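You operate a simulated robot arm through the tools that you are given. There is no shell and no other tool. Be economical: measure what you need, move in short steps, check, and stop when the job is done.

You run a simulated two-armed robot. Do the job below in one go: nothing can be reset, and whatever is moved stays where it is left.

TASK
Take the lid off the pot marked "G9" on the top of the glue bench and lay it down there.

Only the result counts: the job must be done as asked and must still hold three seconds after the hand-in. Knocking over, shifting, dropping, spilling or breaking anything else fails it. Lids that push on must go on centred and level and be pressed home; caps that screw on are set level and turned clockwise until they are tight.

THE ROBOT
Two 7-joint arms with three-finger grippers on one trunk, on a base that drives. Base frame: it is fixed to the floor where the robot stands at the start and does not move with it; the origin is under the middle of the robot, x ahead of it, y to its left, z up. Lengths are in cm, angles in degrees, forces in N, time in s.
The left shoulder is at the start at [1.9, 15.4, 105.6], the right one opposite. With the tool pointing down near the work surface each hand reaches from about 10 to 60 cm from the robot's upright axis, wherever it stands, measured 20 degrees to its own side. Payload 2.69 kg a hand.
The tool frame of a hand sits at the grasp point between the pads (the TCP): z along the fingers, y along the line on which they close. The tips reach 2.9 cm beyond it. Largest opening 12 cm; the body of the gripper starts 7.8 cm behind the TCP.
Orientation is that of the tool frame in the base frame, as a unit quaternion [x, y, z, w]. With the fingers straight down and closing along the base's y, the tool's x points along the base's -x, its y along +y and its z along -z.

THE INTERFACE
- The arms move only by the tool drive_tool. It takes "left_steps", "right_steps" or both (then of equal length, played together; a hand with none holds still); each is a list of rows, each a list of 7 numbers: the shift along the tool's x, y, z in units of 25 mm (1.0 is 25 mm), then the turn, a rotation vector about the tool's x, y, z in units of 6 degrees (1.0 is 6 degrees), then the gripper command, from -1 (fully open) to 1 (shut), values between in proportion. In form: [[x, y, z, wx, wy, wz, claw], ...]. A call has 1 to 10 rows; each row shifts and turns the commanded pose from where the row before left it, along the tool's axes as they then stand. A call with a number of a shift or a turn outside -1 to 1 is refused whole. Rows are played at 5 a second. More than 5 cm and 8.6 degrees between two rows, or a gripper value outside its range, and nothing of the call is played. Where a pose cannot be reached the arm comes as near as it can. A force on the tool above 40 N (or 10 N above the force at the start of the call, whichever is more), or a blocked arm, ends the call early, and 0.2 s more pass. The fingers move at their own pace and stop on an object; they squeeze with about 34 N. The grip force told is the motor's: it shows also when the fingers shut on nothing. Time passes only in rows, and 0.2 s behind the last, so rows that do not move let the fingers close. The reply holds the time, the measured pose of the TCP, the force on the tool along the base axes, the opening and the grip force, in the units named above and with some noise, with the torque about the TCP (base axes, N m) and any sound that the robot's microphone picked up.
- Cameras (640 x 400 px; columns grow to the right, rows downward): "scene" is now at [11.88, 0.68, 125.26]; the picture's right is [-0.03, -1.00, 0.00], its down [-0.19, 0.01, -0.98] and it looks along [0.98, -0.03, -0.19] (base axes); focal length 214 px, centre (320, 200). "left" rides on the left gripper at [6.3, 0, -10.4] in its tool frame; the picture's right is [0.00, 1.00, 0.00], its down [-0.83, 0.00, -0.56] and it looks along [-0.56, 0.00, 0.83] (tool axes); focal length 275 px, centre (320, 200). "right" rides on the right gripper at [6.3, 0, -10.4] in its tool frame; the picture's right is [0.01, 1.00, 0.00], its down [-0.83, 0.00, -0.56] and it looks along [-0.56, 0.00, 0.83] (tool axes); focal length 275 px, centre (320, 200). There is no depth. A picture from a camera that has moved, and an enlarged one, comes with that camera's place and axes in the base frame and with its lens. The place of the scene camera against the robot may be out by one fixed shift of up to 1.8 cm in any direction.
- capture(camera): a new picture of that camera. It takes no simulated time.
- slide_trunk(by): slides the trunk up (or, below 0, down) by that many cm; the arms and the scene camera ride with it, the base frame stays. It gives what a move gives, with no picture.
- drive_base(legs): drives the robot by 1 to 6 legs, each [ahead, left, turn to the left] in cm, cm and degrees, along the robot's own axes; the way and the turn of a leg run together, so that a leg with both is an arc; at most 150 cm and 180 degrees a leg. The arms and the cameras ride along, it lands a little off, and it stops where it bumps. It gives what a move gives.
- turn_head(pan, tilt): turns the head with the scene camera to pan (to the left, within 80 degrees either way) and tilt (down, from -29 to 69), counted from straight ahead of the robot. It gives what a move gives.
- close_up(camera, box): a new picture of the part [left, top, right, bottom] of that camera's present view, enlarged. It takes no simulated time.
- job_done(): hands the job in; it is judged then, once.

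Go step by step. Nothing tells you exact positions but the pictures and the camera data: compare them with the known pose of the tool, close in by small moves and look again before you grip or let go. The budget is 120 turns and 92 pictures, counting those below and the enlarged ones. Unless the task says otherwise, let go and move clear before handing in, and close with one line.

The tools are called after "Request:" as name(argument=value, ...) on one line, values as JSON. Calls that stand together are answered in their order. drive_tool: Moves the arms, as the interface text tells. Its arguments: {"type":"object","properties":{"left_steps":{"type":"array","items":{"type":"array","items":{"type":"number"}}},"right_steps":{"type":"array","items":{"type":"array","items":{"type":"number"}}}},"required":[]} The other tools are called the same way: slide_trunk (by) slides the trunk up or down; drive_base (legs) drives the base; turn_head (pan, tilt) turns the head that bears the scene camera; capture (camera) takes a picture; close_up (camera, box) takes an enlarged picture of a part of a camera's view; job_done () hands the job in.

At the start:

```text
clock: 0.0
left_tcp_pos: [29.56, 17.53, 120.65]
left_orientation: [0.0, 1.0, -0.001, 0.0]
left_force: [-0.4, 0.0, 0.3]
left_moment: [-0.02, 0.03, 0.02]
left_gripper_width: 12.0
left_grasp_force: 0.0
right_tcp_pos: [26.65, -9.23, 119.67]
right_orientation: [0.0, 1.0, 0.001, 0.0]
right_force: [-0.1, -0.1, 0.6]
right_moment: [-0.01, -0.01, 0.02]
right_gripper_width: 12.03
right_grasp_force: 0.0
trunk travel left (down, up): [-41.7, 2.1]
robot x, y, heading: [-0.22, 0.33, 0.1]
head pan, tilt: [-1.5, 11.2]
```

scene: 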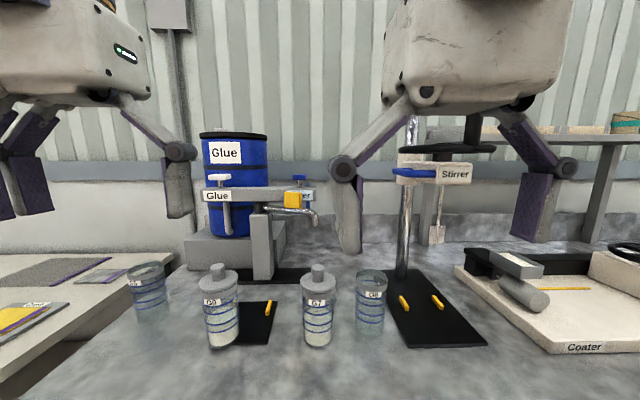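
right: 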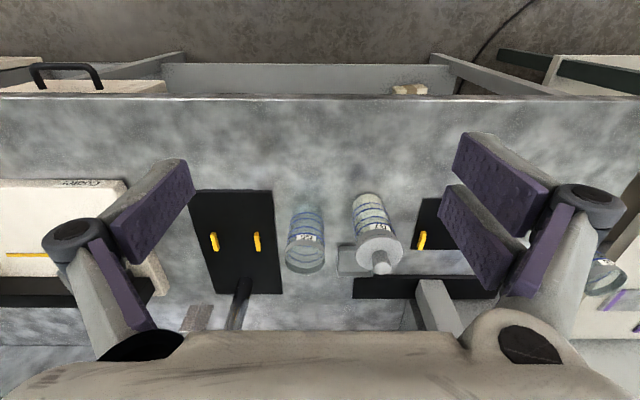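
left: 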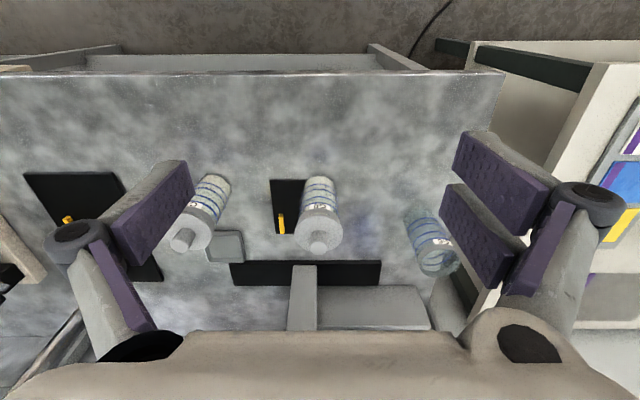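

I see two lidded pots and two open ones; I need to read the labels to find G9.

Request:
close_up(camera="scene", box=[190, 250, 270, 360])

Request:
close_up(camera="scene", box=[280, 250, 400, 360])

```text
3.64 times, centred on (230, 305) of scene
camera zoom: at [11.88, 0.68, 125.26], right [-0.03, -1.0, 0.0], down [-0.19, 0.01, -0.98], along [0.98, -0.03, -0.19], focal length 780 px, centre (647, -182)
```

zoom: 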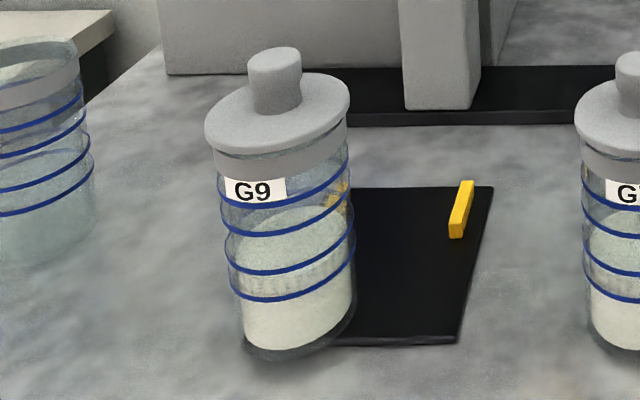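

```text
3.64 times, centred on (340, 305) of scene
camera zoom: at [11.88, 0.68, 125.26], right [-0.03, -1.0, 0.0], down [-0.19, 0.01, -0.98], along [0.98, -0.03, -0.19], focal length 780 px, centre (247, -182)
```

zoom: 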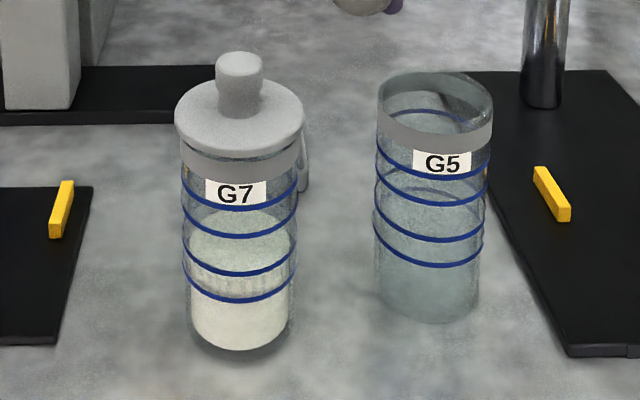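

G9 is the lidded pot on the left, with its knob top near [46.5, 17.4, 107]. I'll bring the left hand above it and look again.

Request:
drive_tool(left_steps=[[-1, 0, 0, 0, 0, 0, -0.2], [-1, 0, 0, 0, 0, 0, -0.2], [-1, 0, 0, 0, 0, 0, -0.2], [-1, 0, 0, 0, 0, 0, -0.2], [-0.8, 0, 0, 0, 0, 0, -0.2], [0, 0, 0, 0, 0, 0, -0.2]])

Request:
capture(camera="left")

Request:
capture(camera="scene")

```text
clock: 1.4
left_tcp_pos: [41.74, 17.59, 120.55]
left_orientation: [0.0, 1.0, -0.001, 0.0]
left_force: [0.0, -0.7, 0.0]
left_moment: [0.0, -0.03, 0.01]
left_gripper_width: 7.23
left_grasp_force: 0.1
right_tcp_pos: [26.56, -9.26, 119.56]
right_orientation: [-0.002, 1.0, 0.001, 0.002]
right_force: [-0.6, -0.2, 0.3]
right_moment: [0.0, -0.05, -0.03]
right_gripper_width: 11.99
right_grasp_force: 0.0
trunk travel left (down, up): [-41.7, 2.1]
robot x, y, heading: [-0.16, 0.43, 0.2]
head pan, tilt: [-1.5, 11.2]
```

```text
86 pictures are left
camera left: at [35.43, 17.54, 130.9], right [0.0, 1.0, 0.0], down [0.83, 0.0, 0.56], along [0.56, 0.0, -0.83], focal length 275 px, centre (320, 200)
```

left: 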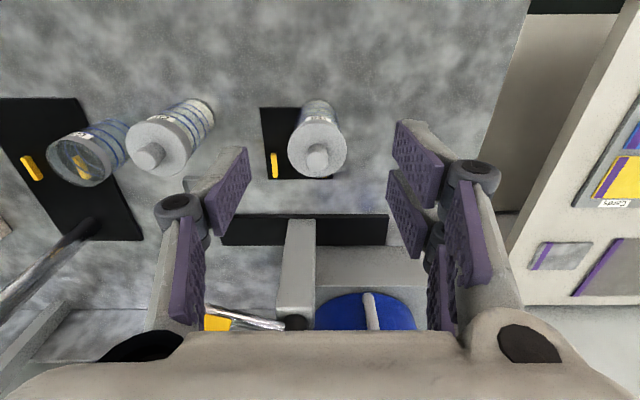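

```text
85 pictures are left
camera scene: at [11.84, 0.7, 125.27], right [-0.03, -1.0, 0.0], down [-0.19, 0.01, -0.98], along [0.98, -0.03, -0.19], focal length 214 px, centre (320, 200)
```

scene: 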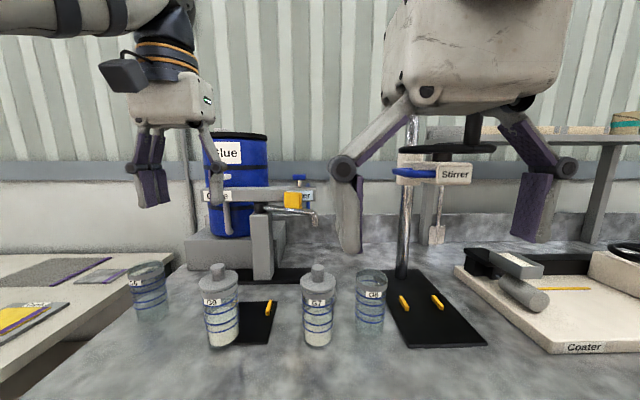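

The knob comes out near [48, 17.4, 105]. I'll move above it and refine the estimate.

Request:
drive_tool(left_steps=[[-1, 0, 0.6, 0, 0, 0, -0.2], [-1, 0, 0.6, 0, 0, 0, -0.2], [-0.4, 0, 0.6, 0, 0, 0, -0.2], [0, 0, 0.6, 0, 0, 0, -0.2], [0, 0, 0, 0, 0, 0, -0.2], [0, 0, 0, 0, 0, 0, -0.2]])

Request:
capture(camera="left")

Request:
close_up(camera="scene", box=[140, 150, 300, 360])

```text
clock: 2.8
left_tcp_pos: [46.6, 17.51, 114.81]
left_orientation: [0.0, 1.0, 0.0, 0.0]
left_force: [-0.6, -0.4, -0.3]
left_moment: [0.01, -0.01, -0.02]
left_gripper_width: 7.21
left_grasp_force: 0.0
left hand out of reach, approached as far as the arm can: row 2
right_tcp_pos: [26.53, -9.22, 119.49]
right_orientation: [-0.001, 1.0, 0.0, 0.0]
right_force: [-0.3, -0.6, 0.0]
right_moment: [0.01, 0.02, 0.02]
right_gripper_width: 12.01
right_grasp_force: 0.1
trunk travel left (down, up): [-41.7, 2.1]
robot x, y, heading: [-0.14, 0.35, -0.2]
head pan, tilt: [-1.5, 11.2]
```

```text
84 pictures are left
camera left: at [40.28, 17.53, 125.12], right [0.0, 1.0, 0.0], down [0.83, 0.0, 0.56], along [0.56, 0.0, -0.83], focal length 275 px, centre (320, 200)
```

left: 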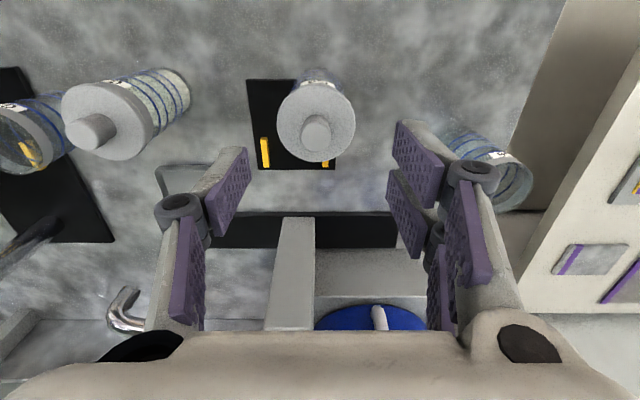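

```text
1.90 times, centred on (220, 255) of scene
camera zoom: at [11.87, 0.68, 125.26], right [-0.03, -1.0, 0.0], down [-0.19, 0.01, -0.98], along [0.98, -0.03, -0.19], focal length 408 px, centre (510, 95)
```

zoom: 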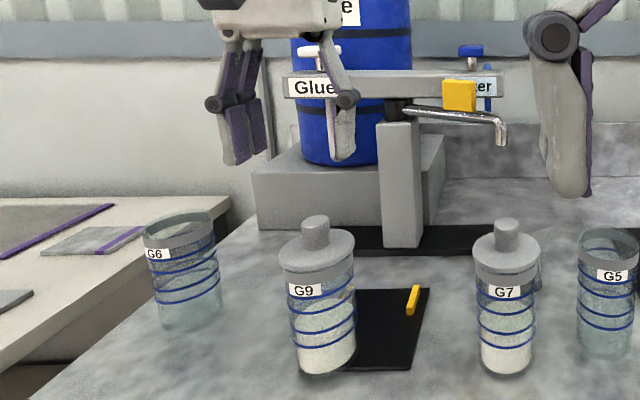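

The knob top is at about [47.7, 17.3, 105.3]. I'll centre over it, lower so the tips are just above it, and look again.

Request:
drive_tool(left_steps=[[0, -0.1, 0.6, 0, 0, 0, -0.2], [-0.2, 0, 0.6, 0, 0, 0, -0.2], [-0.2, 0, 0.6, 0, 0, 0, -0.2], [0, 0, 0, 0, 0, 0, -0.2], [0, 0, 0, 0, 0, 0, -0.2]])

Request:
capture(camera="left")

Request:
close_up(camera="scene", box=[160, 190, 280, 290])

```text
clock: 4.0
left_tcp_pos: [47.63, 17.26, 110.21]
left_orientation: [0.0, 1.0, 0.0, 0.0]
left_force: [-0.5, -0.7, -1.1]
left_moment: [0.0, -0.01, -0.01]
left_gripper_width: 7.18
left_grasp_force: 0.1
right_tcp_pos: [26.52, -9.28, 119.57]
right_orientation: [-0.001, 1.0, 0.001, 0.001]
right_force: [0.6, 0.1, 0.4]
right_moment: [0.03, 0.02, 0.02]
right_gripper_width: 12.01
right_grasp_force: 0.0
trunk travel left (down, up): [-41.7, 2.1]
robot x, y, heading: [-0.08, -0.05, 0.0]
head pan, tilt: [-1.5, 11.2]
```

```text
82 pictures are left
camera left: at [41.25, 17.2, 120.51], right [0.0, 1.0, 0.0], down [0.83, 0.0, 0.56], along [0.56, 0.0, -0.83], focal length 275 px, centre (320, 200)
```

left: 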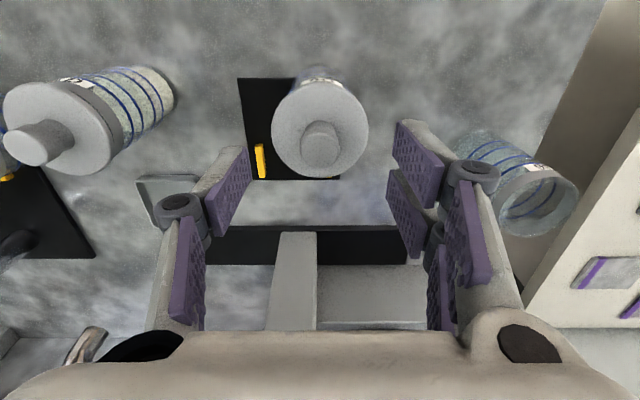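

```text
4.00 times, centred on (220, 240) of scene
camera zoom: at [11.88, 0.68, 125.26], right [-0.03, -1.0, 0.0], down [-0.19, 0.01, -0.98], along [0.98, -0.03, -0.19], focal length 858 px, centre (720, 40)
```

zoom: 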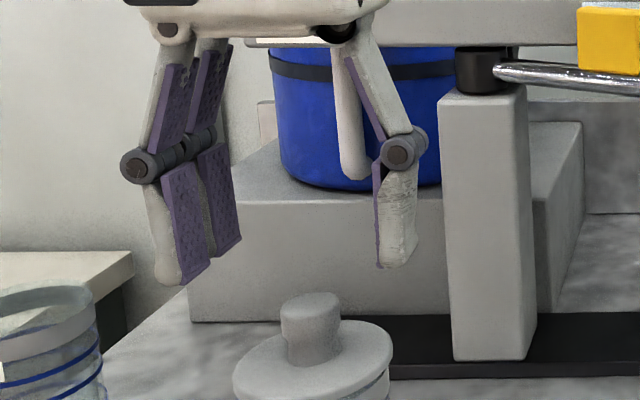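

The hand is centred over the knob in its own camera. I'll lower so the pads straddle the knob and check the clearance to the lid.

Request:
drive_tool(left_steps=[[-0.1, 0, 0.4, 0, 0, 0, 0], [0, 0, 0.4, 0, 0, 0, 0], [0, 0, 0.4, 0, 0, 0, 0], [0, 0, 0.3, 0, 0, 0, 0], [0, 0, 0, 0, 0, 0, 0]])

Request:
capture(camera="left")

Request:
close_up(camera="scene", box=[160, 210, 280, 310])

```text
clock: 5.2
left_tcp_pos: [47.78, 17.35, 106.44]
left_orientation: [0.0, 1.0, 0.0, 0.001]
left_force: [0.6, -0.4, -0.4]
left_moment: [0.0, 0.01, 0.0]
left_gripper_width: 6.0
left_grasp_force: 0.0
right_tcp_pos: [26.52, -9.28, 119.57]
right_orientation: [-0.001, 1.0, 0.0, -0.001]
right_force: [0.1, 0.4, 0.1]
right_moment: [-0.02, -0.03, 0.01]
right_gripper_width: 12.0
right_grasp_force: 0.0
trunk travel left (down, up): [-41.7, 2.1]
robot x, y, heading: [0.13, -0.02, -0.4]
head pan, tilt: [-1.5, 11.2]
```

```text
80 pictures are left
camera left: at [41.62, 17.32, 116.8], right [0.0, 1.0, 0.0], down [0.83, 0.0, 0.56], along [0.56, 0.0, -0.83], focal length 275 px, centre (320, 200)
```

left: 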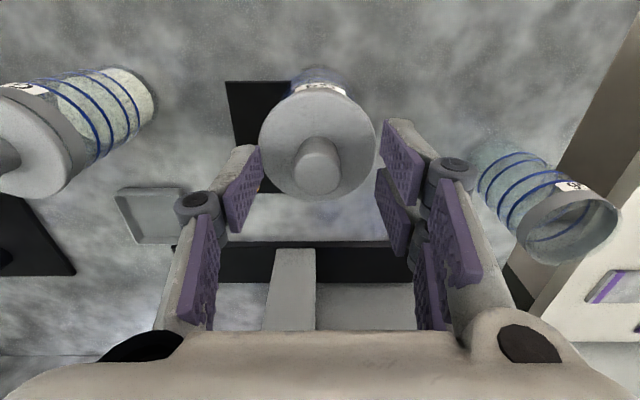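

```text
4.00 times, centred on (220, 260) of scene
camera zoom: at [11.88, 0.68, 125.26], right [-0.03, -1.0, 0.0], down [-0.19, 0.01, -0.98], along [0.98, -0.03, -0.19], focal length 858 px, centre (720, -40)
```

zoom: 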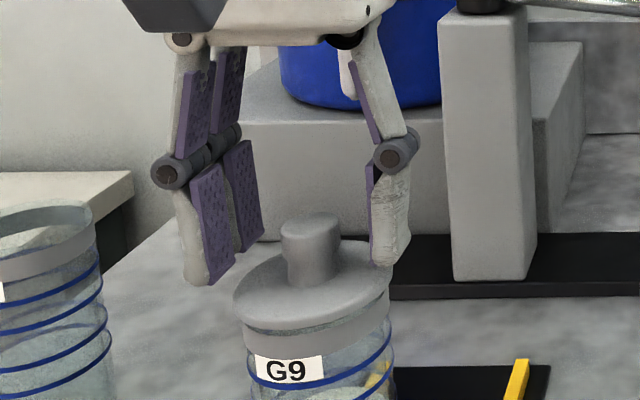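

The tips are close to the lid's surface, and the pads overlap the knob for nearly its full height. I'll nudge towards -y a little and close.

Request:
drive_tool(left_steps=[[-0.08, -0.08, 0, 0, 0, 0, 0], [0, 0, 0, 0, 0, 0, 0.3], [0, 0, 0, 0, 0, 0, 0.45]])

Request:
close_up(camera="left", box=[200, 60, 440, 260])

Request:
close_up(camera="scene", box=[160, 210, 280, 310])

```text
clock: 6.0
left_tcp_pos: [48.13, 17.08, 106.39]
left_orientation: [0.0, 1.0, 0.0, -0.001]
left_force: [-0.1, -0.3, 0.2]
left_moment: [-0.02, -0.02, -0.02]
left_gripper_width: 3.28
left_grasp_force: 0.2
right_tcp_pos: [26.61, -9.19, 119.52]
right_orientation: [-0.001, 1.0, 0.0, -0.001]
right_force: [-0.1, 0.8, 0.1]
right_moment: [0.0, 0.01, 0.0]
right_gripper_width: 12.02
right_grasp_force: 0.0
trunk travel left (down, up): [-41.7, 2.1]
robot x, y, heading: [-0.11, 0.04, 0.1]
head pan, tilt: [-1.5, 11.2]
```

```text
2.00 times, centred on (320, 160) of left
camera zoom: at [41.8, 17.06, 116.82], right [0.0, 1.0, 0.0], down [0.83, 0.0, 0.56], along [0.56, 0.0, -0.83], focal length 551 px, centre (320, 280)
```

zoom: 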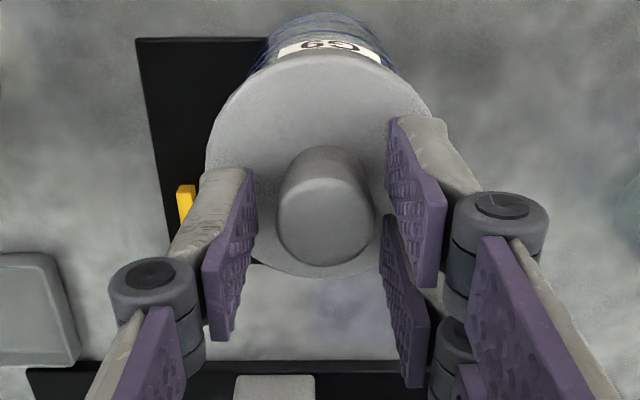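

```text
4.00 times, centred on (220, 260) of scene
camera zoom: at [11.88, 0.68, 125.26], right [-0.03, -1.0, 0.0], down [-0.19, 0.01, -0.98], along [0.98, -0.03, -0.19], focal length 858 px, centre (720, -40)
```

zoom: 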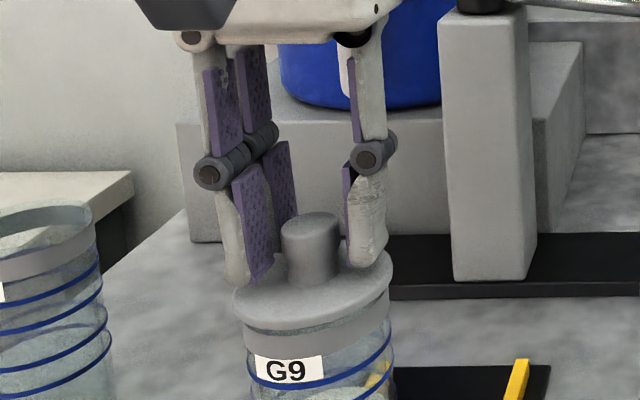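

The knob sits between the pads. I'll correct slightly and close fully.

Request:
drive_tool(left_steps=[[0, 0.05, 0, 0, 0, 0, 0.5], [0, 0, 0, 0, 0, 0, 0.6], [0, 0, 0, 0, 0, 0, 0.8], [0, 0, 0, 0, 0, 0, 1], [0, 0, 0, 0, 0, 0, 1]])

Request:
close_up(camera="left", box=[200, 60, 440, 260])

Request:
close_up(camera="scene", box=[160, 250, 280, 350])

```text
clock: 7.2
left_tcp_pos: [48.29, 17.4, 106.51]
left_orientation: [0.0, 1.0, 0.0, 0.0]
left_force: [0.6, -0.3, 0.8]
left_moment: [0.02, 0.02, 0.02]
left_gripper_width: 2.12
left_grasp_force: 33.6
right_tcp_pos: [26.57, -9.22, 119.66]
right_orientation: [-0.001, 1.0, 0.0, 0.0]
right_force: [-0.6, 0.9, -0.8]
right_moment: [0.0, 0.03, 0.0]
right_gripper_width: 12.02
right_grasp_force: 0.0
trunk travel left (down, up): [-41.7, 2.1]
robot x, y, heading: [0.25, 0.06, -0.1]
head pan, tilt: [-1.5, 11.2]
heard: snap
```

```text
2.00 times, centred on (320, 160) of left
camera zoom: at [41.84, 17.23, 116.85], right [0.0, 1.0, 0.0], down [0.83, 0.0, 0.56], along [0.56, 0.0, -0.83], focal length 551 px, centre (320, 280)
```

zoom: 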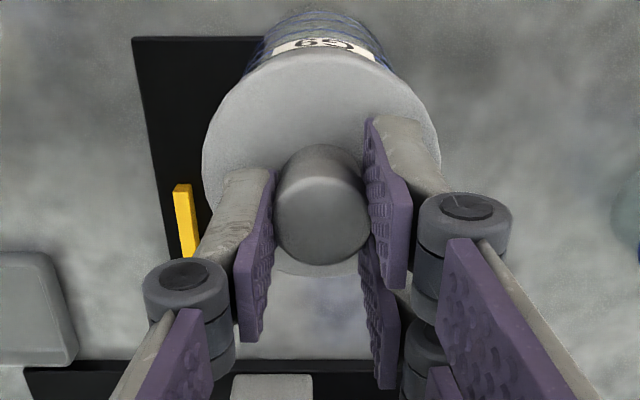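

```text
4.00 times, centred on (220, 300) of scene
camera zoom: at [11.88, 0.68, 125.26], right [-0.03, -1.0, 0.0], down [-0.19, 0.01, -0.98], along [0.98, -0.03, -0.19], focal length 858 px, centre (720, -200)
```

zoom: 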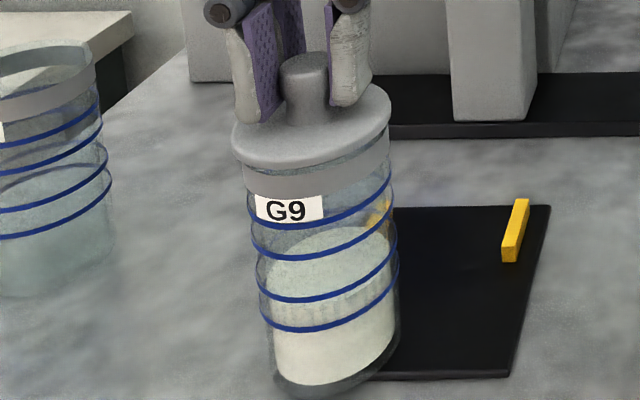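

Gripped at 2.1 cm with a snap heard, possibly the lid's catch. I'll lift gently and see whether the pot follows.

Request:
drive_tool(left_steps=[[0, 0, -0.1, 0, 0, 0, 1], [0, 0, -0.1, 0, 0, 0, 1], [0, 0, 0, 0, 0, 0, 1]])

Request:
close_up(camera="scene", box=[160, 250, 280, 350])

```text
clock: 8.0
left_tcp_pos: [48.14, 17.2, 107.05]
left_orientation: [0.0, 1.0, -0.001, 0.001]
left_force: [0.5, 0.0, -0.5]
left_moment: [-0.02, 0.0, 0.01]
left_gripper_width: 2.12
left_grasp_force: 34.3
right_tcp_pos: [26.58, -9.34, 119.59]
right_orientation: [-0.001, 1.0, 0.0, 0.0]
right_force: [0.3, 0.0, 0.0]
right_moment: [-0.02, 0.0, 0.04]
right_gripper_width: 12.0
right_grasp_force: 0.1
trunk travel left (down, up): [-41.7, 2.1]
robot x, y, heading: [-0.3, -0.02, -0.3]
head pan, tilt: [-1.5, 11.2]
```

```text
4.00 times, centred on (220, 300) of scene
camera zoom: at [11.88, 0.68, 125.26], right [-0.03, -1.0, 0.0], down [-0.19, 0.01, -0.98], along [0.98, -0.03, -0.19], focal length 858 px, centre (720, -200)
```

zoom: 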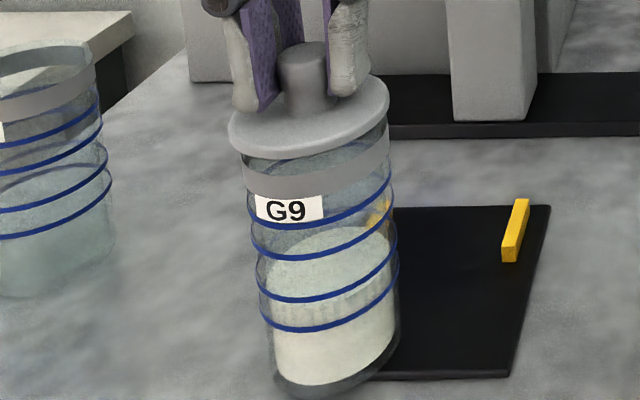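

The lid comes off free and the pot stays put. I'll lift it clear.

Request:
drive_tool(left_steps=[[0, 0, -0.4, 0, 0, 0, 1], [0, 0, -0.4, 0, 0, 0, 1], [0, 0, -0.4, 0, 0, 0, 1], [0, 0, -0.4, 0, 0, 0, 1], [0, 0, -0.4, 0, 0, 0, 1], [0, 0, 0, 0, 0, 0, 1]])

Request:
capture(camera="scene")

Request:
capture(camera="left")

```text
clock: 9.4
left_tcp_pos: [48.21, 17.3, 111.92]
left_orientation: [0.0, 1.0, 0.001, 0.0]
left_force: [0.3, -0.3, 0.8]
left_moment: [0.0, 0.02, 0.0]
left_gripper_width: 2.13
left_grasp_force: 33.4
right_tcp_pos: [26.56, -9.16, 119.59]
right_orientation: [-0.001, 1.0, 0.0, 0.0]
right_force: [-0.1, -1.1, 0.6]
right_moment: [-0.01, 0.01, -0.02]
right_gripper_width: 11.99
right_grasp_force: 0.1
trunk travel left (down, up): [-41.7, 2.1]
robot x, y, heading: [0.29, -0.18, 0.1]
head pan, tilt: [-1.5, 11.2]
```

```text
73 pictures are left
camera scene: at [11.88, 0.68, 125.26], right [-0.03, -1.0, 0.0], down [-0.19, 0.01, -0.98], along [0.98, -0.03, -0.19], focal length 214 px, centre (320, 200)
```

scene: 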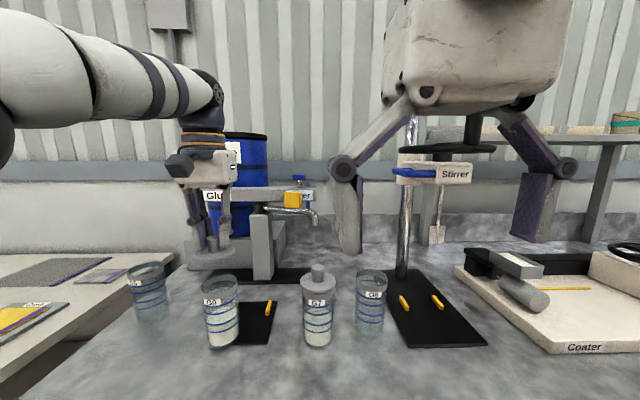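

```text
72 pictures are left
camera left: at [41.85, 17.36, 122.24], right [0.0, 1.0, 0.0], down [0.83, 0.0, 0.56], along [0.56, 0.0, -0.83], focal length 275 px, centre (320, 200)
```

left: 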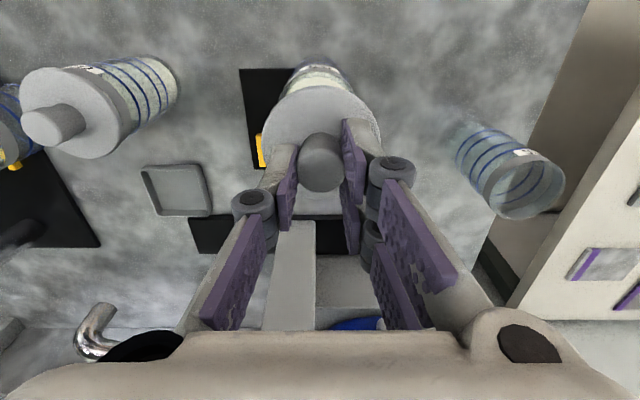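

The lid is clear of the pot. I'll carry it back to the free bench area in front of the pot (x about 36.5) and lower it.

Request:
drive_tool(left_steps=[[0.6, 0, 0, 0, 0, 0, 1], [0.8, 0, 0, 0, 0, 0, 1], [0.8, 0, 0, 0, 0, 0, 1], [0.8, 0, 0, 0, 0, 0, 1], [0.8, 0, 0, 0, 0, 0, 1], [0.8, 0, 0, 0, 0, 0, 1], [0, 0, 0.8, 0, 0, 0, 1], [0, 0, 0.8, 0, 0, 0, 1], [0, 0, 0.8, 0, 0, 0, 1], [0, 0, 0, 0, 0, 0, 1]])

Request:
capture(camera="left")

Request:
turn_head(pan=15, tilt=45)

Request:
capture(camera="scene")

```text
clock: 11.6
left_tcp_pos: [36.72, 17.13, 105.9]
left_orientation: [0.0, 1.0, 0.001, 0.001]
left_force: [-0.5, 0.7, -0.6]
left_moment: [-0.03, -0.01, -0.01]
left_gripper_width: 2.14
left_grasp_force: 33.9
right_tcp_pos: [26.68, -9.26, 119.63]
right_orientation: [-0.001, 1.0, 0.0, 0.0]
right_force: [0.2, 0.3, -0.2]
right_moment: [-0.01, 0.01, 0.02]
right_gripper_width: 11.97
right_grasp_force: 0.0
trunk travel left (down, up): [-41.7, 2.1]
robot x, y, heading: [0.06, 0.4, -0.1]
head pan, tilt: [-1.5, 11.2]
```

```text
71 pictures are left
camera left: at [30.33, 17.19, 116.3], right [0.0, 1.0, 0.0], down [0.83, 0.0, 0.56], along [0.56, 0.0, -0.83], focal length 275 px, centre (320, 200)
```

left: 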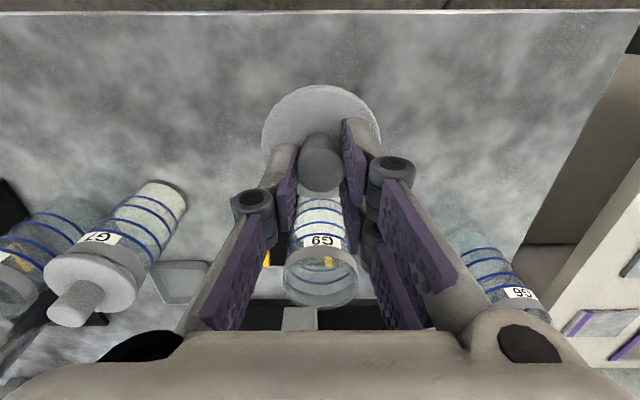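

```text
clock: 12.6
left_tcp_pos: [36.64, 17.21, 106.09]
left_orientation: [0.0, 1.0, 0.0, 0.0]
left_force: [-0.1, -0.5, -0.2]
left_moment: [-0.01, -0.03, 0.04]
left_gripper_width: 2.11
left_grasp_force: 33.8
right_tcp_pos: [26.67, -9.13, 119.54]
right_orientation: [-0.001, 1.0, 0.0, -0.001]
right_force: [0.4, 0.2, 0.3]
right_moment: [-0.02, 0.0, 0.0]
right_gripper_width: 11.97
right_grasp_force: 0.1
trunk travel left (down, up): [-41.7, 2.1]
robot x, y, heading: [0.09, 0.14, -0.0]
head pan, tilt: [15.0, 45.0]
```

```text
70 pictures are left
camera scene: at [10.43, 3.03, 119.96], right [0.26, -0.97, 0.0], down [-0.68, -0.18, -0.71], along [0.68, 0.18, -0.71], focal length 214 px, centre (320, 200)
```

scene: 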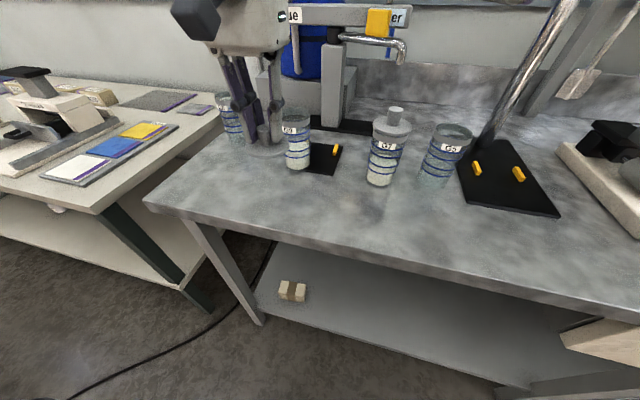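

The bench below is clear. I'll lower most of the way and check.

Request:
drive_tool(left_steps=[[0, 0, 0.6, 0, 0, 0, 1], [0, 0, 0.6, 0, 0, 0, 1], [0, 0, 0.6, 0, 0, 0, 1], [0, 0, 0.6, 0, 0, 0, 1], [0, 0, 0, 0, 0, 0, 1]])

Request:
close_up(camera="scene", box=[180, 60, 360, 240])

Request:
capture(camera="left")

```text
clock: 13.8
left_tcp_pos: [36.46, 17.29, 99.71]
left_orientation: [-0.001, 1.0, 0.0, -0.001]
left_force: [0.0, 0.3, 0.9]
left_moment: [-0.02, 0.0, -0.03]
left_gripper_width: 2.09
left_grasp_force: 33.9
right_tcp_pos: [26.54, -9.17, 119.7]
right_orientation: [-0.001, 1.0, 0.0, 0.0]
right_force: [0.7, -0.1, 0.5]
right_moment: [0.04, -0.03, -0.01]
right_gripper_width: 12.0
right_grasp_force: 0.0
trunk travel left (down, up): [-41.7, 2.1]
robot x, y, heading: [0.16, 0.05, -0.3]
head pan, tilt: [15.0, 45.0]
```

```text
2.22 times, centred on (270, 150) of scene
camera zoom: at [10.42, 3.04, 119.96], right [0.26, -0.97, 0.0], down [-0.68, -0.18, -0.71], along [0.68, 0.18, -0.71], focal length 477 px, centre (431, 311)
```

zoom: 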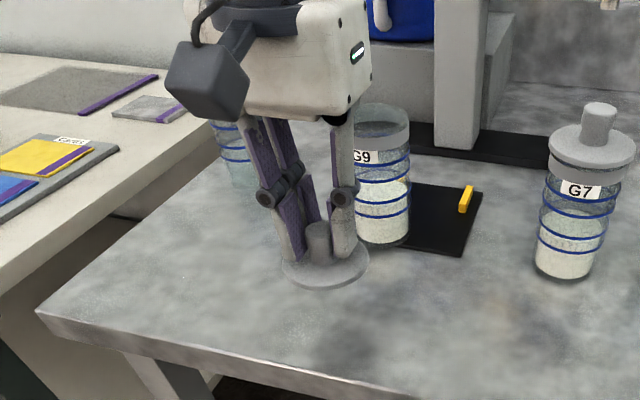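

```text
68 pictures are left
camera left: at [30.18, 17.33, 110.2], right [0.0, 1.0, 0.0], down [0.83, 0.0, 0.56], along [0.56, 0.0, -0.83], focal length 275 px, centre (320, 200)
```

left: 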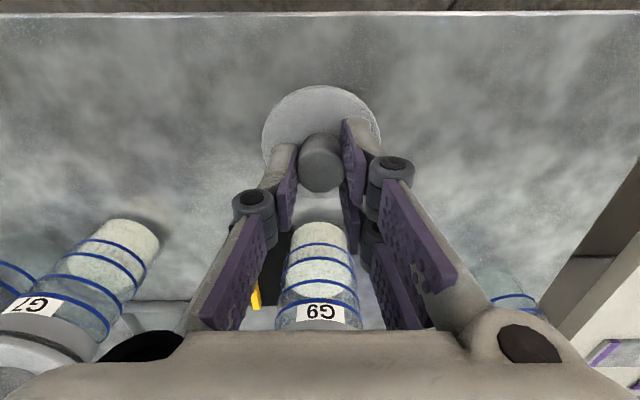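

The bench is at z of about 91–92 and the lid bottom about 3 cm above it. I'll continue in small guarded steps.

Request:
drive_tool(left_steps=[[0, 0, 0.3, 0, 0, 0, 1], [0, 0, 0.3, 0, 0, 0, 1], [0, 0, 0.1, 0, 0, 0, 1], [0, 0, 0, 0, 0, 0, 1]])

Request:
close_up(camera="scene", box=[220, 110, 320, 190])

```text
clock: 14.8
left_tcp_pos: [36.53, 17.19, 98.07]
left_orientation: [0.0, 1.0, -0.001, 0.0]
left_force: [-0.4, -0.4, -0.1]
left_moment: [0.01, 0.02, 0.04]
left_gripper_width: 2.12
left_grasp_force: 34.1
right_tcp_pos: [26.55, -9.19, 119.64]
right_orientation: [0.0, 1.0, 0.0, 0.001]
right_force: [0.5, 0.4, 0.1]
right_moment: [-0.02, 0.02, 0.01]
right_gripper_width: 12.01
right_grasp_force: 0.1
trunk travel left (down, up): [-41.7, 2.1]
robot x, y, heading: [0.22, -0.36, -0.1]
head pan, tilt: [15.0, 45.0]
```

```text
5.00 times, centred on (270, 150) of scene
camera zoom: at [10.42, 3.04, 119.96], right [0.26, -0.97, 0.0], down [-0.68, -0.18, -0.71], along [0.68, 0.18, -0.71], focal length 1072 px, centre (570, 450)
```

zoom: 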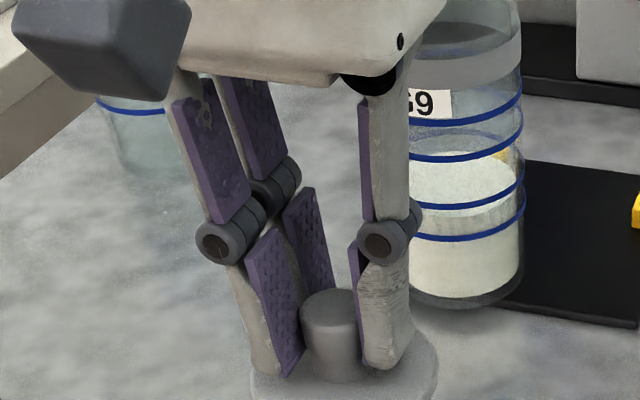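

No contact yet, so I'll keep lowering finely.

Request:
drive_tool(left_steps=[[0, 0, 0.1, 0, 0, 0, 1], [0, 0, 0.1, 0, 0, 0, 1], [0, 0, 0.1, 0, 0, 0, 1], [0, 0, 0.1, 0, 0, 0, 1], [0, 0, 0, 0, 0, 0, 1]])

Request:
close_up(camera="scene", box=[220, 120, 320, 200])

```text
clock: 16.0
left_tcp_pos: [36.6, 17.21, 97.14]
left_orientation: [0.0, 1.0, -0.002, 0.0]
left_force: [0.3, -0.1, 0.0]
left_moment: [0.04, 0.01, 0.04]
left_gripper_width: 2.1
left_grasp_force: 34.2
right_tcp_pos: [26.41, -9.26, 119.69]
right_orientation: [-0.001, 1.0, 0.0, -0.001]
right_force: [-0.3, -0.1, -0.7]
right_moment: [-0.01, 0.0, -0.01]
right_gripper_width: 11.99
right_grasp_force: 0.1
trunk travel left (down, up): [-41.7, 2.1]
robot x, y, heading: [0.54, 0.22, -0.4]
head pan, tilt: [15.0, 45.0]
```

```text
5.00 times, centred on (270, 160) of scene
camera zoom: at [10.42, 3.04, 119.96], right [0.26, -0.97, 0.0], down [-0.68, -0.18, -0.71], along [0.68, 0.18, -0.71], focal length 1072 px, centre (570, 400)
```

zoom: 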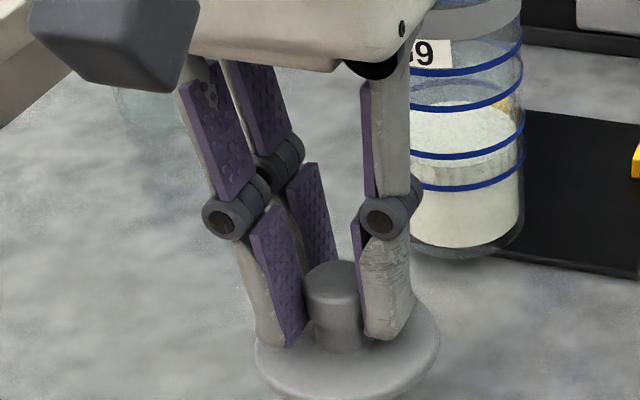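

Still free; I'll continue down.

Request:
drive_tool(left_steps=[[0, 0, 0.1, 0, 0, 0, 1], [0, 0, 0.1, 0, 0, 0, 1], [0, 0, 0.1, 0, 0, 0, 1], [0, 0, 0.1, 0, 0, 0, 1], [0, 0, 0, 0, 0, 0, 1]])

Request:
close_up(camera="scene", box=[220, 130, 320, 210])

```text
clock: 17.2
left_tcp_pos: [36.67, 17.27, 96.17]
left_orientation: [0.0, 1.0, 0.0, 0.0]
left_force: [-0.2, -0.5, -0.2]
left_moment: [0.01, 0.06, 0.01]
left_gripper_width: 2.09
left_grasp_force: 34.5
right_tcp_pos: [26.46, -9.05, 119.67]
right_orientation: [-0.001, 1.0, 0.0, 0.0]
right_force: [-0.6, -0.3, 0.3]
right_moment: [-0.02, -0.04, 0.0]
right_gripper_width: 12.02
right_grasp_force: 0.0
trunk travel left (down, up): [-41.7, 2.1]
robot x, y, heading: [0.19, 0.04, -0.1]
head pan, tilt: [15.0, 45.0]
```

```text
5.00 times, centred on (270, 170) of scene
camera zoom: at [10.42, 3.04, 119.96], right [0.26, -0.97, 0.0], down [-0.68, -0.18, -0.71], along [0.68, 0.18, -0.71], focal length 1072 px, centre (570, 350)
```

zoom: 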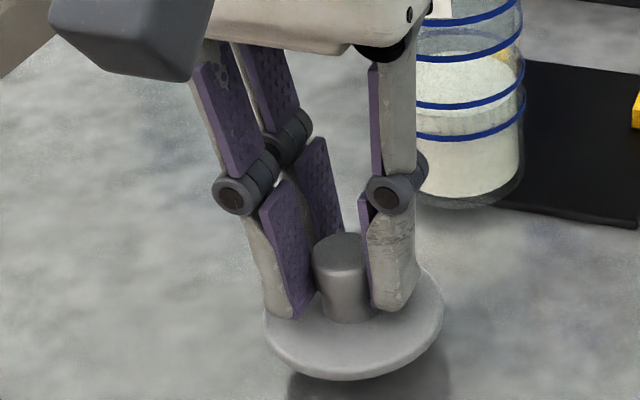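

A contact shadow is appearing, so the lid is close. I'll keep going finely.

Request:
drive_tool(left_steps=[[0, 0, 0.08, 0, 0, 0, 1], [0, 0, 0.08, 0, 0, 0, 1], [0, 0, 0.08, 0, 0, 0, 1], [0, 0, 0.08, 0, 0, 0, 1], [0, 0, 0, 0, 0, 0, 1]])

Request:
close_up(camera="scene", box=[220, 130, 320, 210])

```text
clock: 18.4
left_tcp_pos: [36.86, 17.23, 95.49]
left_orientation: [0.0, 1.0, 0.001, 0.0]
left_force: [1.6, 0.6, -0.7]
left_moment: [-0.01, 0.0, -0.01]
left_gripper_width: 2.11
left_grasp_force: 33.3
right_tcp_pos: [26.49, -9.15, 119.52]
right_orientation: [-0.001, 1.0, 0.0, 0.0]
right_force: [0.3, -0.2, -1.0]
right_moment: [-0.01, 0.0, -0.02]
right_gripper_width: 11.99
right_grasp_force: 0.1
trunk travel left (down, up): [-41.7, 2.1]
robot x, y, heading: [-0.27, 0.28, -0.2]
head pan, tilt: [15.0, 45.0]
```

```text
5.00 times, centred on (270, 170) of scene
camera zoom: at [10.42, 3.04, 119.96], right [0.26, -0.97, 0.0], down [-0.68, -0.18, -0.71], along [0.68, 0.18, -0.71], focal length 1072 px, centre (570, 350)
```

zoom: 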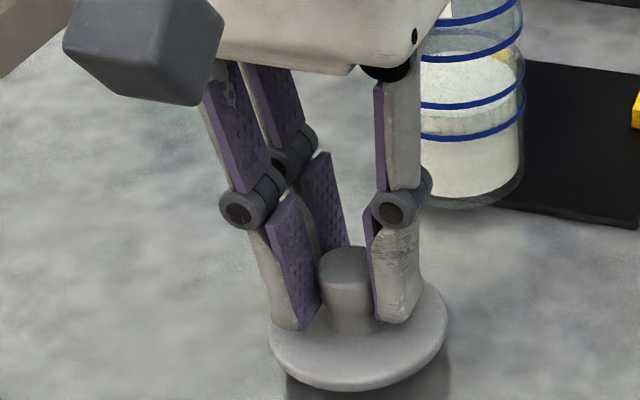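

Request:
drive_tool(left_steps=[[0, 0, 0.08, 0, 0, 0, 1], [0, 0, 0.08, 0, 0, 0, 1], [0, 0, 0.08, 0, 0, 0, 1], [0, 0, 0, 0, 0, 0, 1]])

Request:
close_up(camera="scene", box=[220, 130, 320, 210])

```text
clock: 19.4
left_tcp_pos: [36.72, 17.29, 94.82]
left_orientation: [0.0, 1.0, 0.0, 0.0]
left_force: [0.7, -0.1, 0.4]
left_moment: [-0.01, 0.04, 0.0]
left_gripper_width: 2.1
left_grasp_force: 33.9
right_tcp_pos: [26.51, -9.33, 119.55]
right_orientation: [0.0, 1.0, 0.001, 0.0]
right_force: [-0.6, -0.2, -0.5]
right_moment: [-0.03, 0.0, 0.01]
right_gripper_width: 11.97
right_grasp_force: 0.0
trunk travel left (down, up): [-41.7, 2.1]
robot x, y, heading: [-0.29, 0.18, 0.2]
head pan, tilt: [15.0, 45.0]
```

```text
5.00 times, centred on (270, 170) of scene
camera zoom: at [10.42, 3.04, 119.96], right [0.26, -0.97, 0.0], down [-0.68, -0.18, -0.71], along [0.68, 0.18, -0.71], focal length 1072 px, centre (570, 350)
```

zoom: 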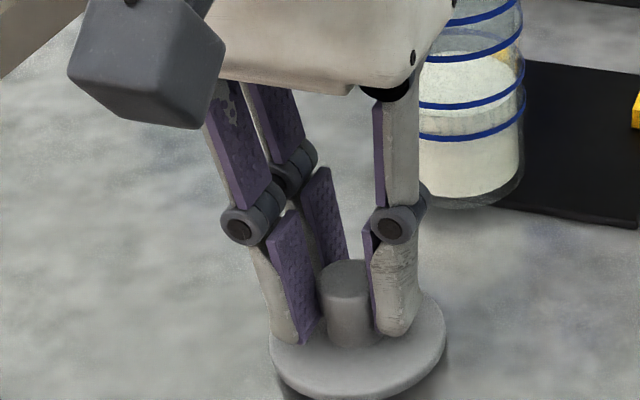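

The lid is still descending, so I continue.

Request:
drive_tool(left_steps=[[0, 0, 0.06, 0, 0, 0, 1], [0, 0, 0.06, 0, 0, 0, 1], [0, 0, 0.06, 0, 0, 0, 1], [0, 0, 0.06, 0, 0, 0, 1], [0, 0, 0, 0, 0, 0, 1]])

Request:
close_up(camera="scene", box=[220, 140, 320, 220])

```text
clock: 20.6
left_tcp_pos: [36.68, 17.24, 94.27]
left_orientation: [0.0, 1.0, -0.001, 0.0]
left_force: [0.5, -0.2, 0.4]
left_moment: [-0.01, -0.02, 0.0]
left_gripper_width: 2.1
left_grasp_force: 34.6
right_tcp_pos: [26.44, -9.27, 119.57]
right_orientation: [0.001, 1.0, 0.0, 0.0]
right_force: [0.4, 0.1, 0.2]
right_moment: [0.01, -0.02, -0.03]
right_gripper_width: 12.0
right_grasp_force: 0.0
trunk travel left (down, up): [-41.7, 2.1]
robot x, y, heading: [-0.1, 0.06, -0.0]
head pan, tilt: [15.0, 45.0]
```

```text
5.00 times, centred on (270, 180) of scene
camera zoom: at [10.42, 3.04, 119.96], right [0.26, -0.97, 0.0], down [-0.68, -0.18, -0.71], along [0.68, 0.18, -0.71], focal length 1072 px, centre (570, 300)
```

zoom: 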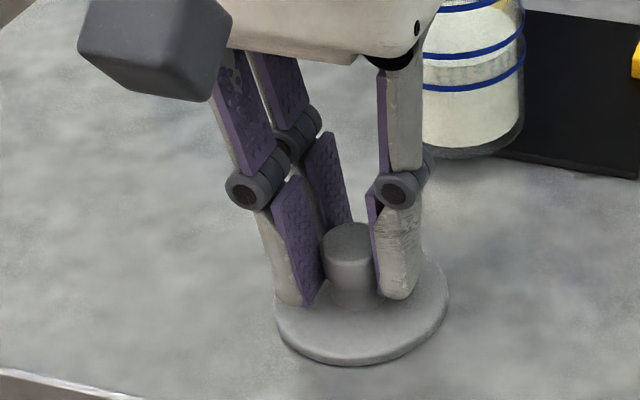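

It is nearly on the bench. I'll take very fine steps until the force rises.

Request:
drive_tool(left_steps=[[0, 0, 0.04, 0, 0, 0, 1], [0, 0, 0.04, 0, 0, 0, 1], [0, 0, 0.04, 0, 0, 0, 1], [0, 0, 0, 0, 0, 0, 1]])

Request:
close_up(camera="scene", box=[220, 140, 320, 220])

```text
clock: 21.6
left_tcp_pos: [36.58, 17.22, 94.11]
left_orientation: [-0.001, 1.0, 0.0, 0.002]
left_force: [0.2, 1.9, 20.5]
left_moment: [-0.1, 0.0, 0.04]
left_gripper_width: 2.09
left_grasp_force: 34.4
right_tcp_pos: [26.44, -9.26, 119.68]
right_orientation: [-0.001, 1.0, 0.0, 0.001]
right_force: [-0.6, 0.4, 0.5]
right_moment: [-0.03, -0.01, -0.01]
right_gripper_width: 12.01
right_grasp_force: 0.1
trunk travel left (down, up): [-41.7, 2.1]
robot x, y, heading: [-0.3, -0.11, -0.2]
head pan, tilt: [15.0, 45.0]
```

```text
5.00 times, centred on (270, 180) of scene
camera zoom: at [10.3, 3.01, 119.99], right [0.26, -0.97, 0.0], down [-0.68, -0.18, -0.71], along [0.68, 0.18, -0.71], focal length 1072 px, centre (570, 300)
```

zoom: 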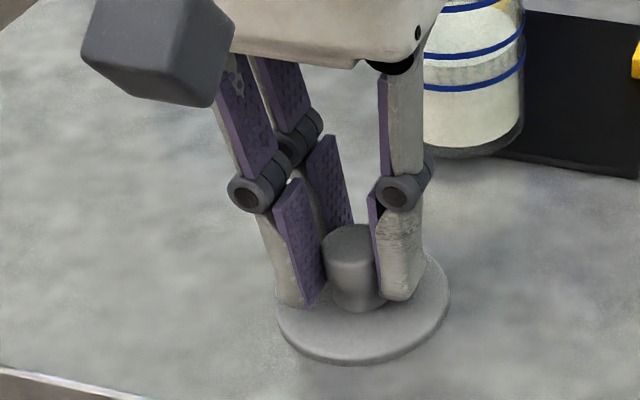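

Contact at 20 N: the lid is on the bench. I'll ease off slightly, open a little, and rise.

Request:
drive_tool(left_steps=[[0, 0, -0.06, 0, 0, 0, 1], [0, 0, 0, 0, 0, 0, 0.6], [0, 0, 0, 0, 0, 0, 0.45], [0, 0, 0, 0, 0, 0, 0.3], [0, 0, 0, 0, 0, 0, 0.2], [0, 0, 0, 0, 0, 0, 0.2]])

Request:
close_up(camera="left", box=[200, 60, 440, 260])

```text
clock: 23.0
left_tcp_pos: [36.81, 17.16, 94.11]
left_orientation: [0.0, 1.0, 0.0, 0.0]
left_force: [0.6, -0.1, 0.1]
left_moment: [-0.02, -0.01, 0.03]
left_gripper_width: 4.79
left_grasp_force: 0.0
right_tcp_pos: [26.52, -9.18, 119.64]
right_orientation: [-0.001, 1.0, 0.0, 0.0]
right_force: [-0.2, 0.4, -0.5]
right_moment: [-0.01, 0.0, -0.01]
right_gripper_width: 11.98
right_grasp_force: 0.0
trunk travel left (down, up): [-41.7, 2.1]
robot x, y, heading: [0.17, -0.19, -0.2]
head pan, tilt: [15.0, 45.0]
```

```text
2.00 times, centred on (320, 160) of left
camera zoom: at [30.45, 17.26, 104.38], right [0.0, 1.0, 0.0], down [0.83, 0.0, 0.56], along [0.56, 0.0, -0.83], focal length 551 px, centre (320, 280)
```

zoom: 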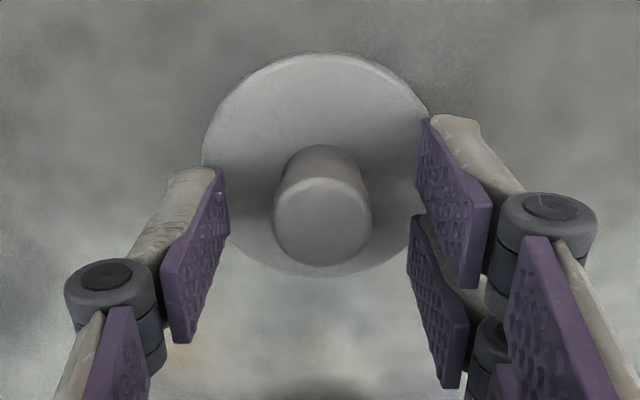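

The knob is free. I'll rise straight up to clear everything.

Request:
drive_tool(left_steps=[[0, 0, -0.4, 0, 0, 0, 0.2], [0, 0, -0.6, 0, 0, 0, 0.2], [0, 0, -0.8, 0, 0, 0, 0.2], [0, 0, -0.8, 0, 0, 0, 0.2], [0, 0, -0.8, 0, 0, 0, 0.2], [0, 0, -0.8, 0, 0, 0, 0.2], [0, 0, -0.8, 0, 0, 0, 0.2], [0, 0, -0.8, 0, 0, 0, 0.2], [0, 0, 0, 0, 0, 0, 0.2]])

Request:
capture(camera="left")

Request:
capture(camera="scene")

```text
clock: 25.0
left_tcp_pos: [36.83, 17.17, 108.54]
left_orientation: [0.001, 1.0, -0.001, 0.0]
left_force: [-0.9, 0.1, -0.5]
left_moment: [0.0, 0.01, -0.01]
left_gripper_width: 4.79
left_grasp_force: 0.0
right_tcp_pos: [26.55, -9.24, 119.56]
right_orientation: [-0.001, 1.0, 0.0, 0.0]
right_force: [0.2, -0.1, 0.2]
right_moment: [-0.01, 0.0, 0.0]
right_gripper_width: 12.0
right_grasp_force: 0.0
trunk travel left (down, up): [-41.7, 2.1]
robot x, y, heading: [0.07, -0.12, -0.1]
head pan, tilt: [15.0, 45.0]
```

```text
59 pictures are left
camera left: at [30.41, 17.17, 118.92], right [0.0, 1.0, 0.0], down [0.83, 0.0, 0.56], along [0.56, 0.0, -0.83], focal length 275 px, centre (320, 200)
```

left: 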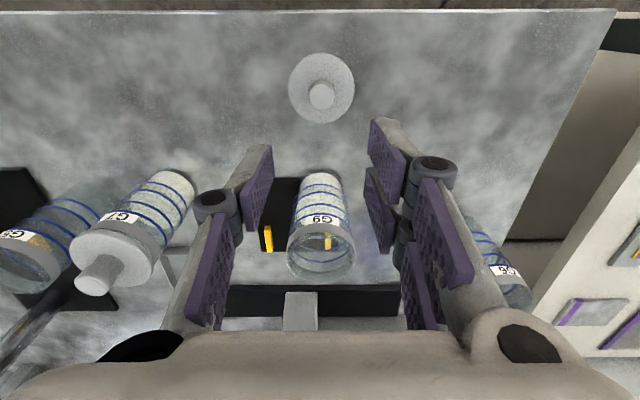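

```text
58 pictures are left
camera scene: at [10.43, 3.04, 119.95], right [0.26, -0.97, 0.0], down [-0.68, -0.18, -0.71], along [0.68, 0.18, -0.71], focal length 214 px, centre (320, 200)
```

scene: 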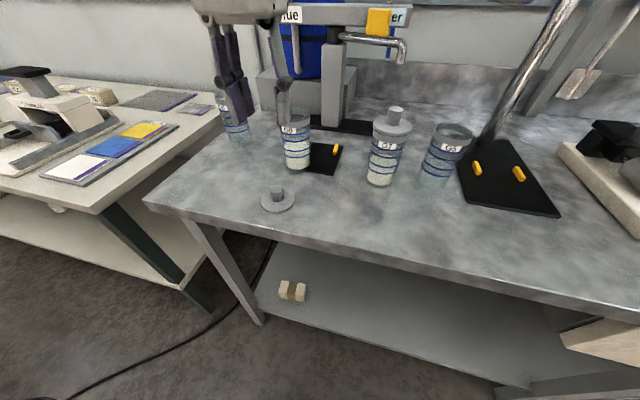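

The lid lies flat on the bench in front of the open G9 pot. The pot has not moved and the hand is clear, so I'm handing in.

Request:
job_done()

```text
The job is handed in.
```

The lid is off pot G9 and lies flat on the glue bench in front of it; nothing else moved, and I've handed the job in.
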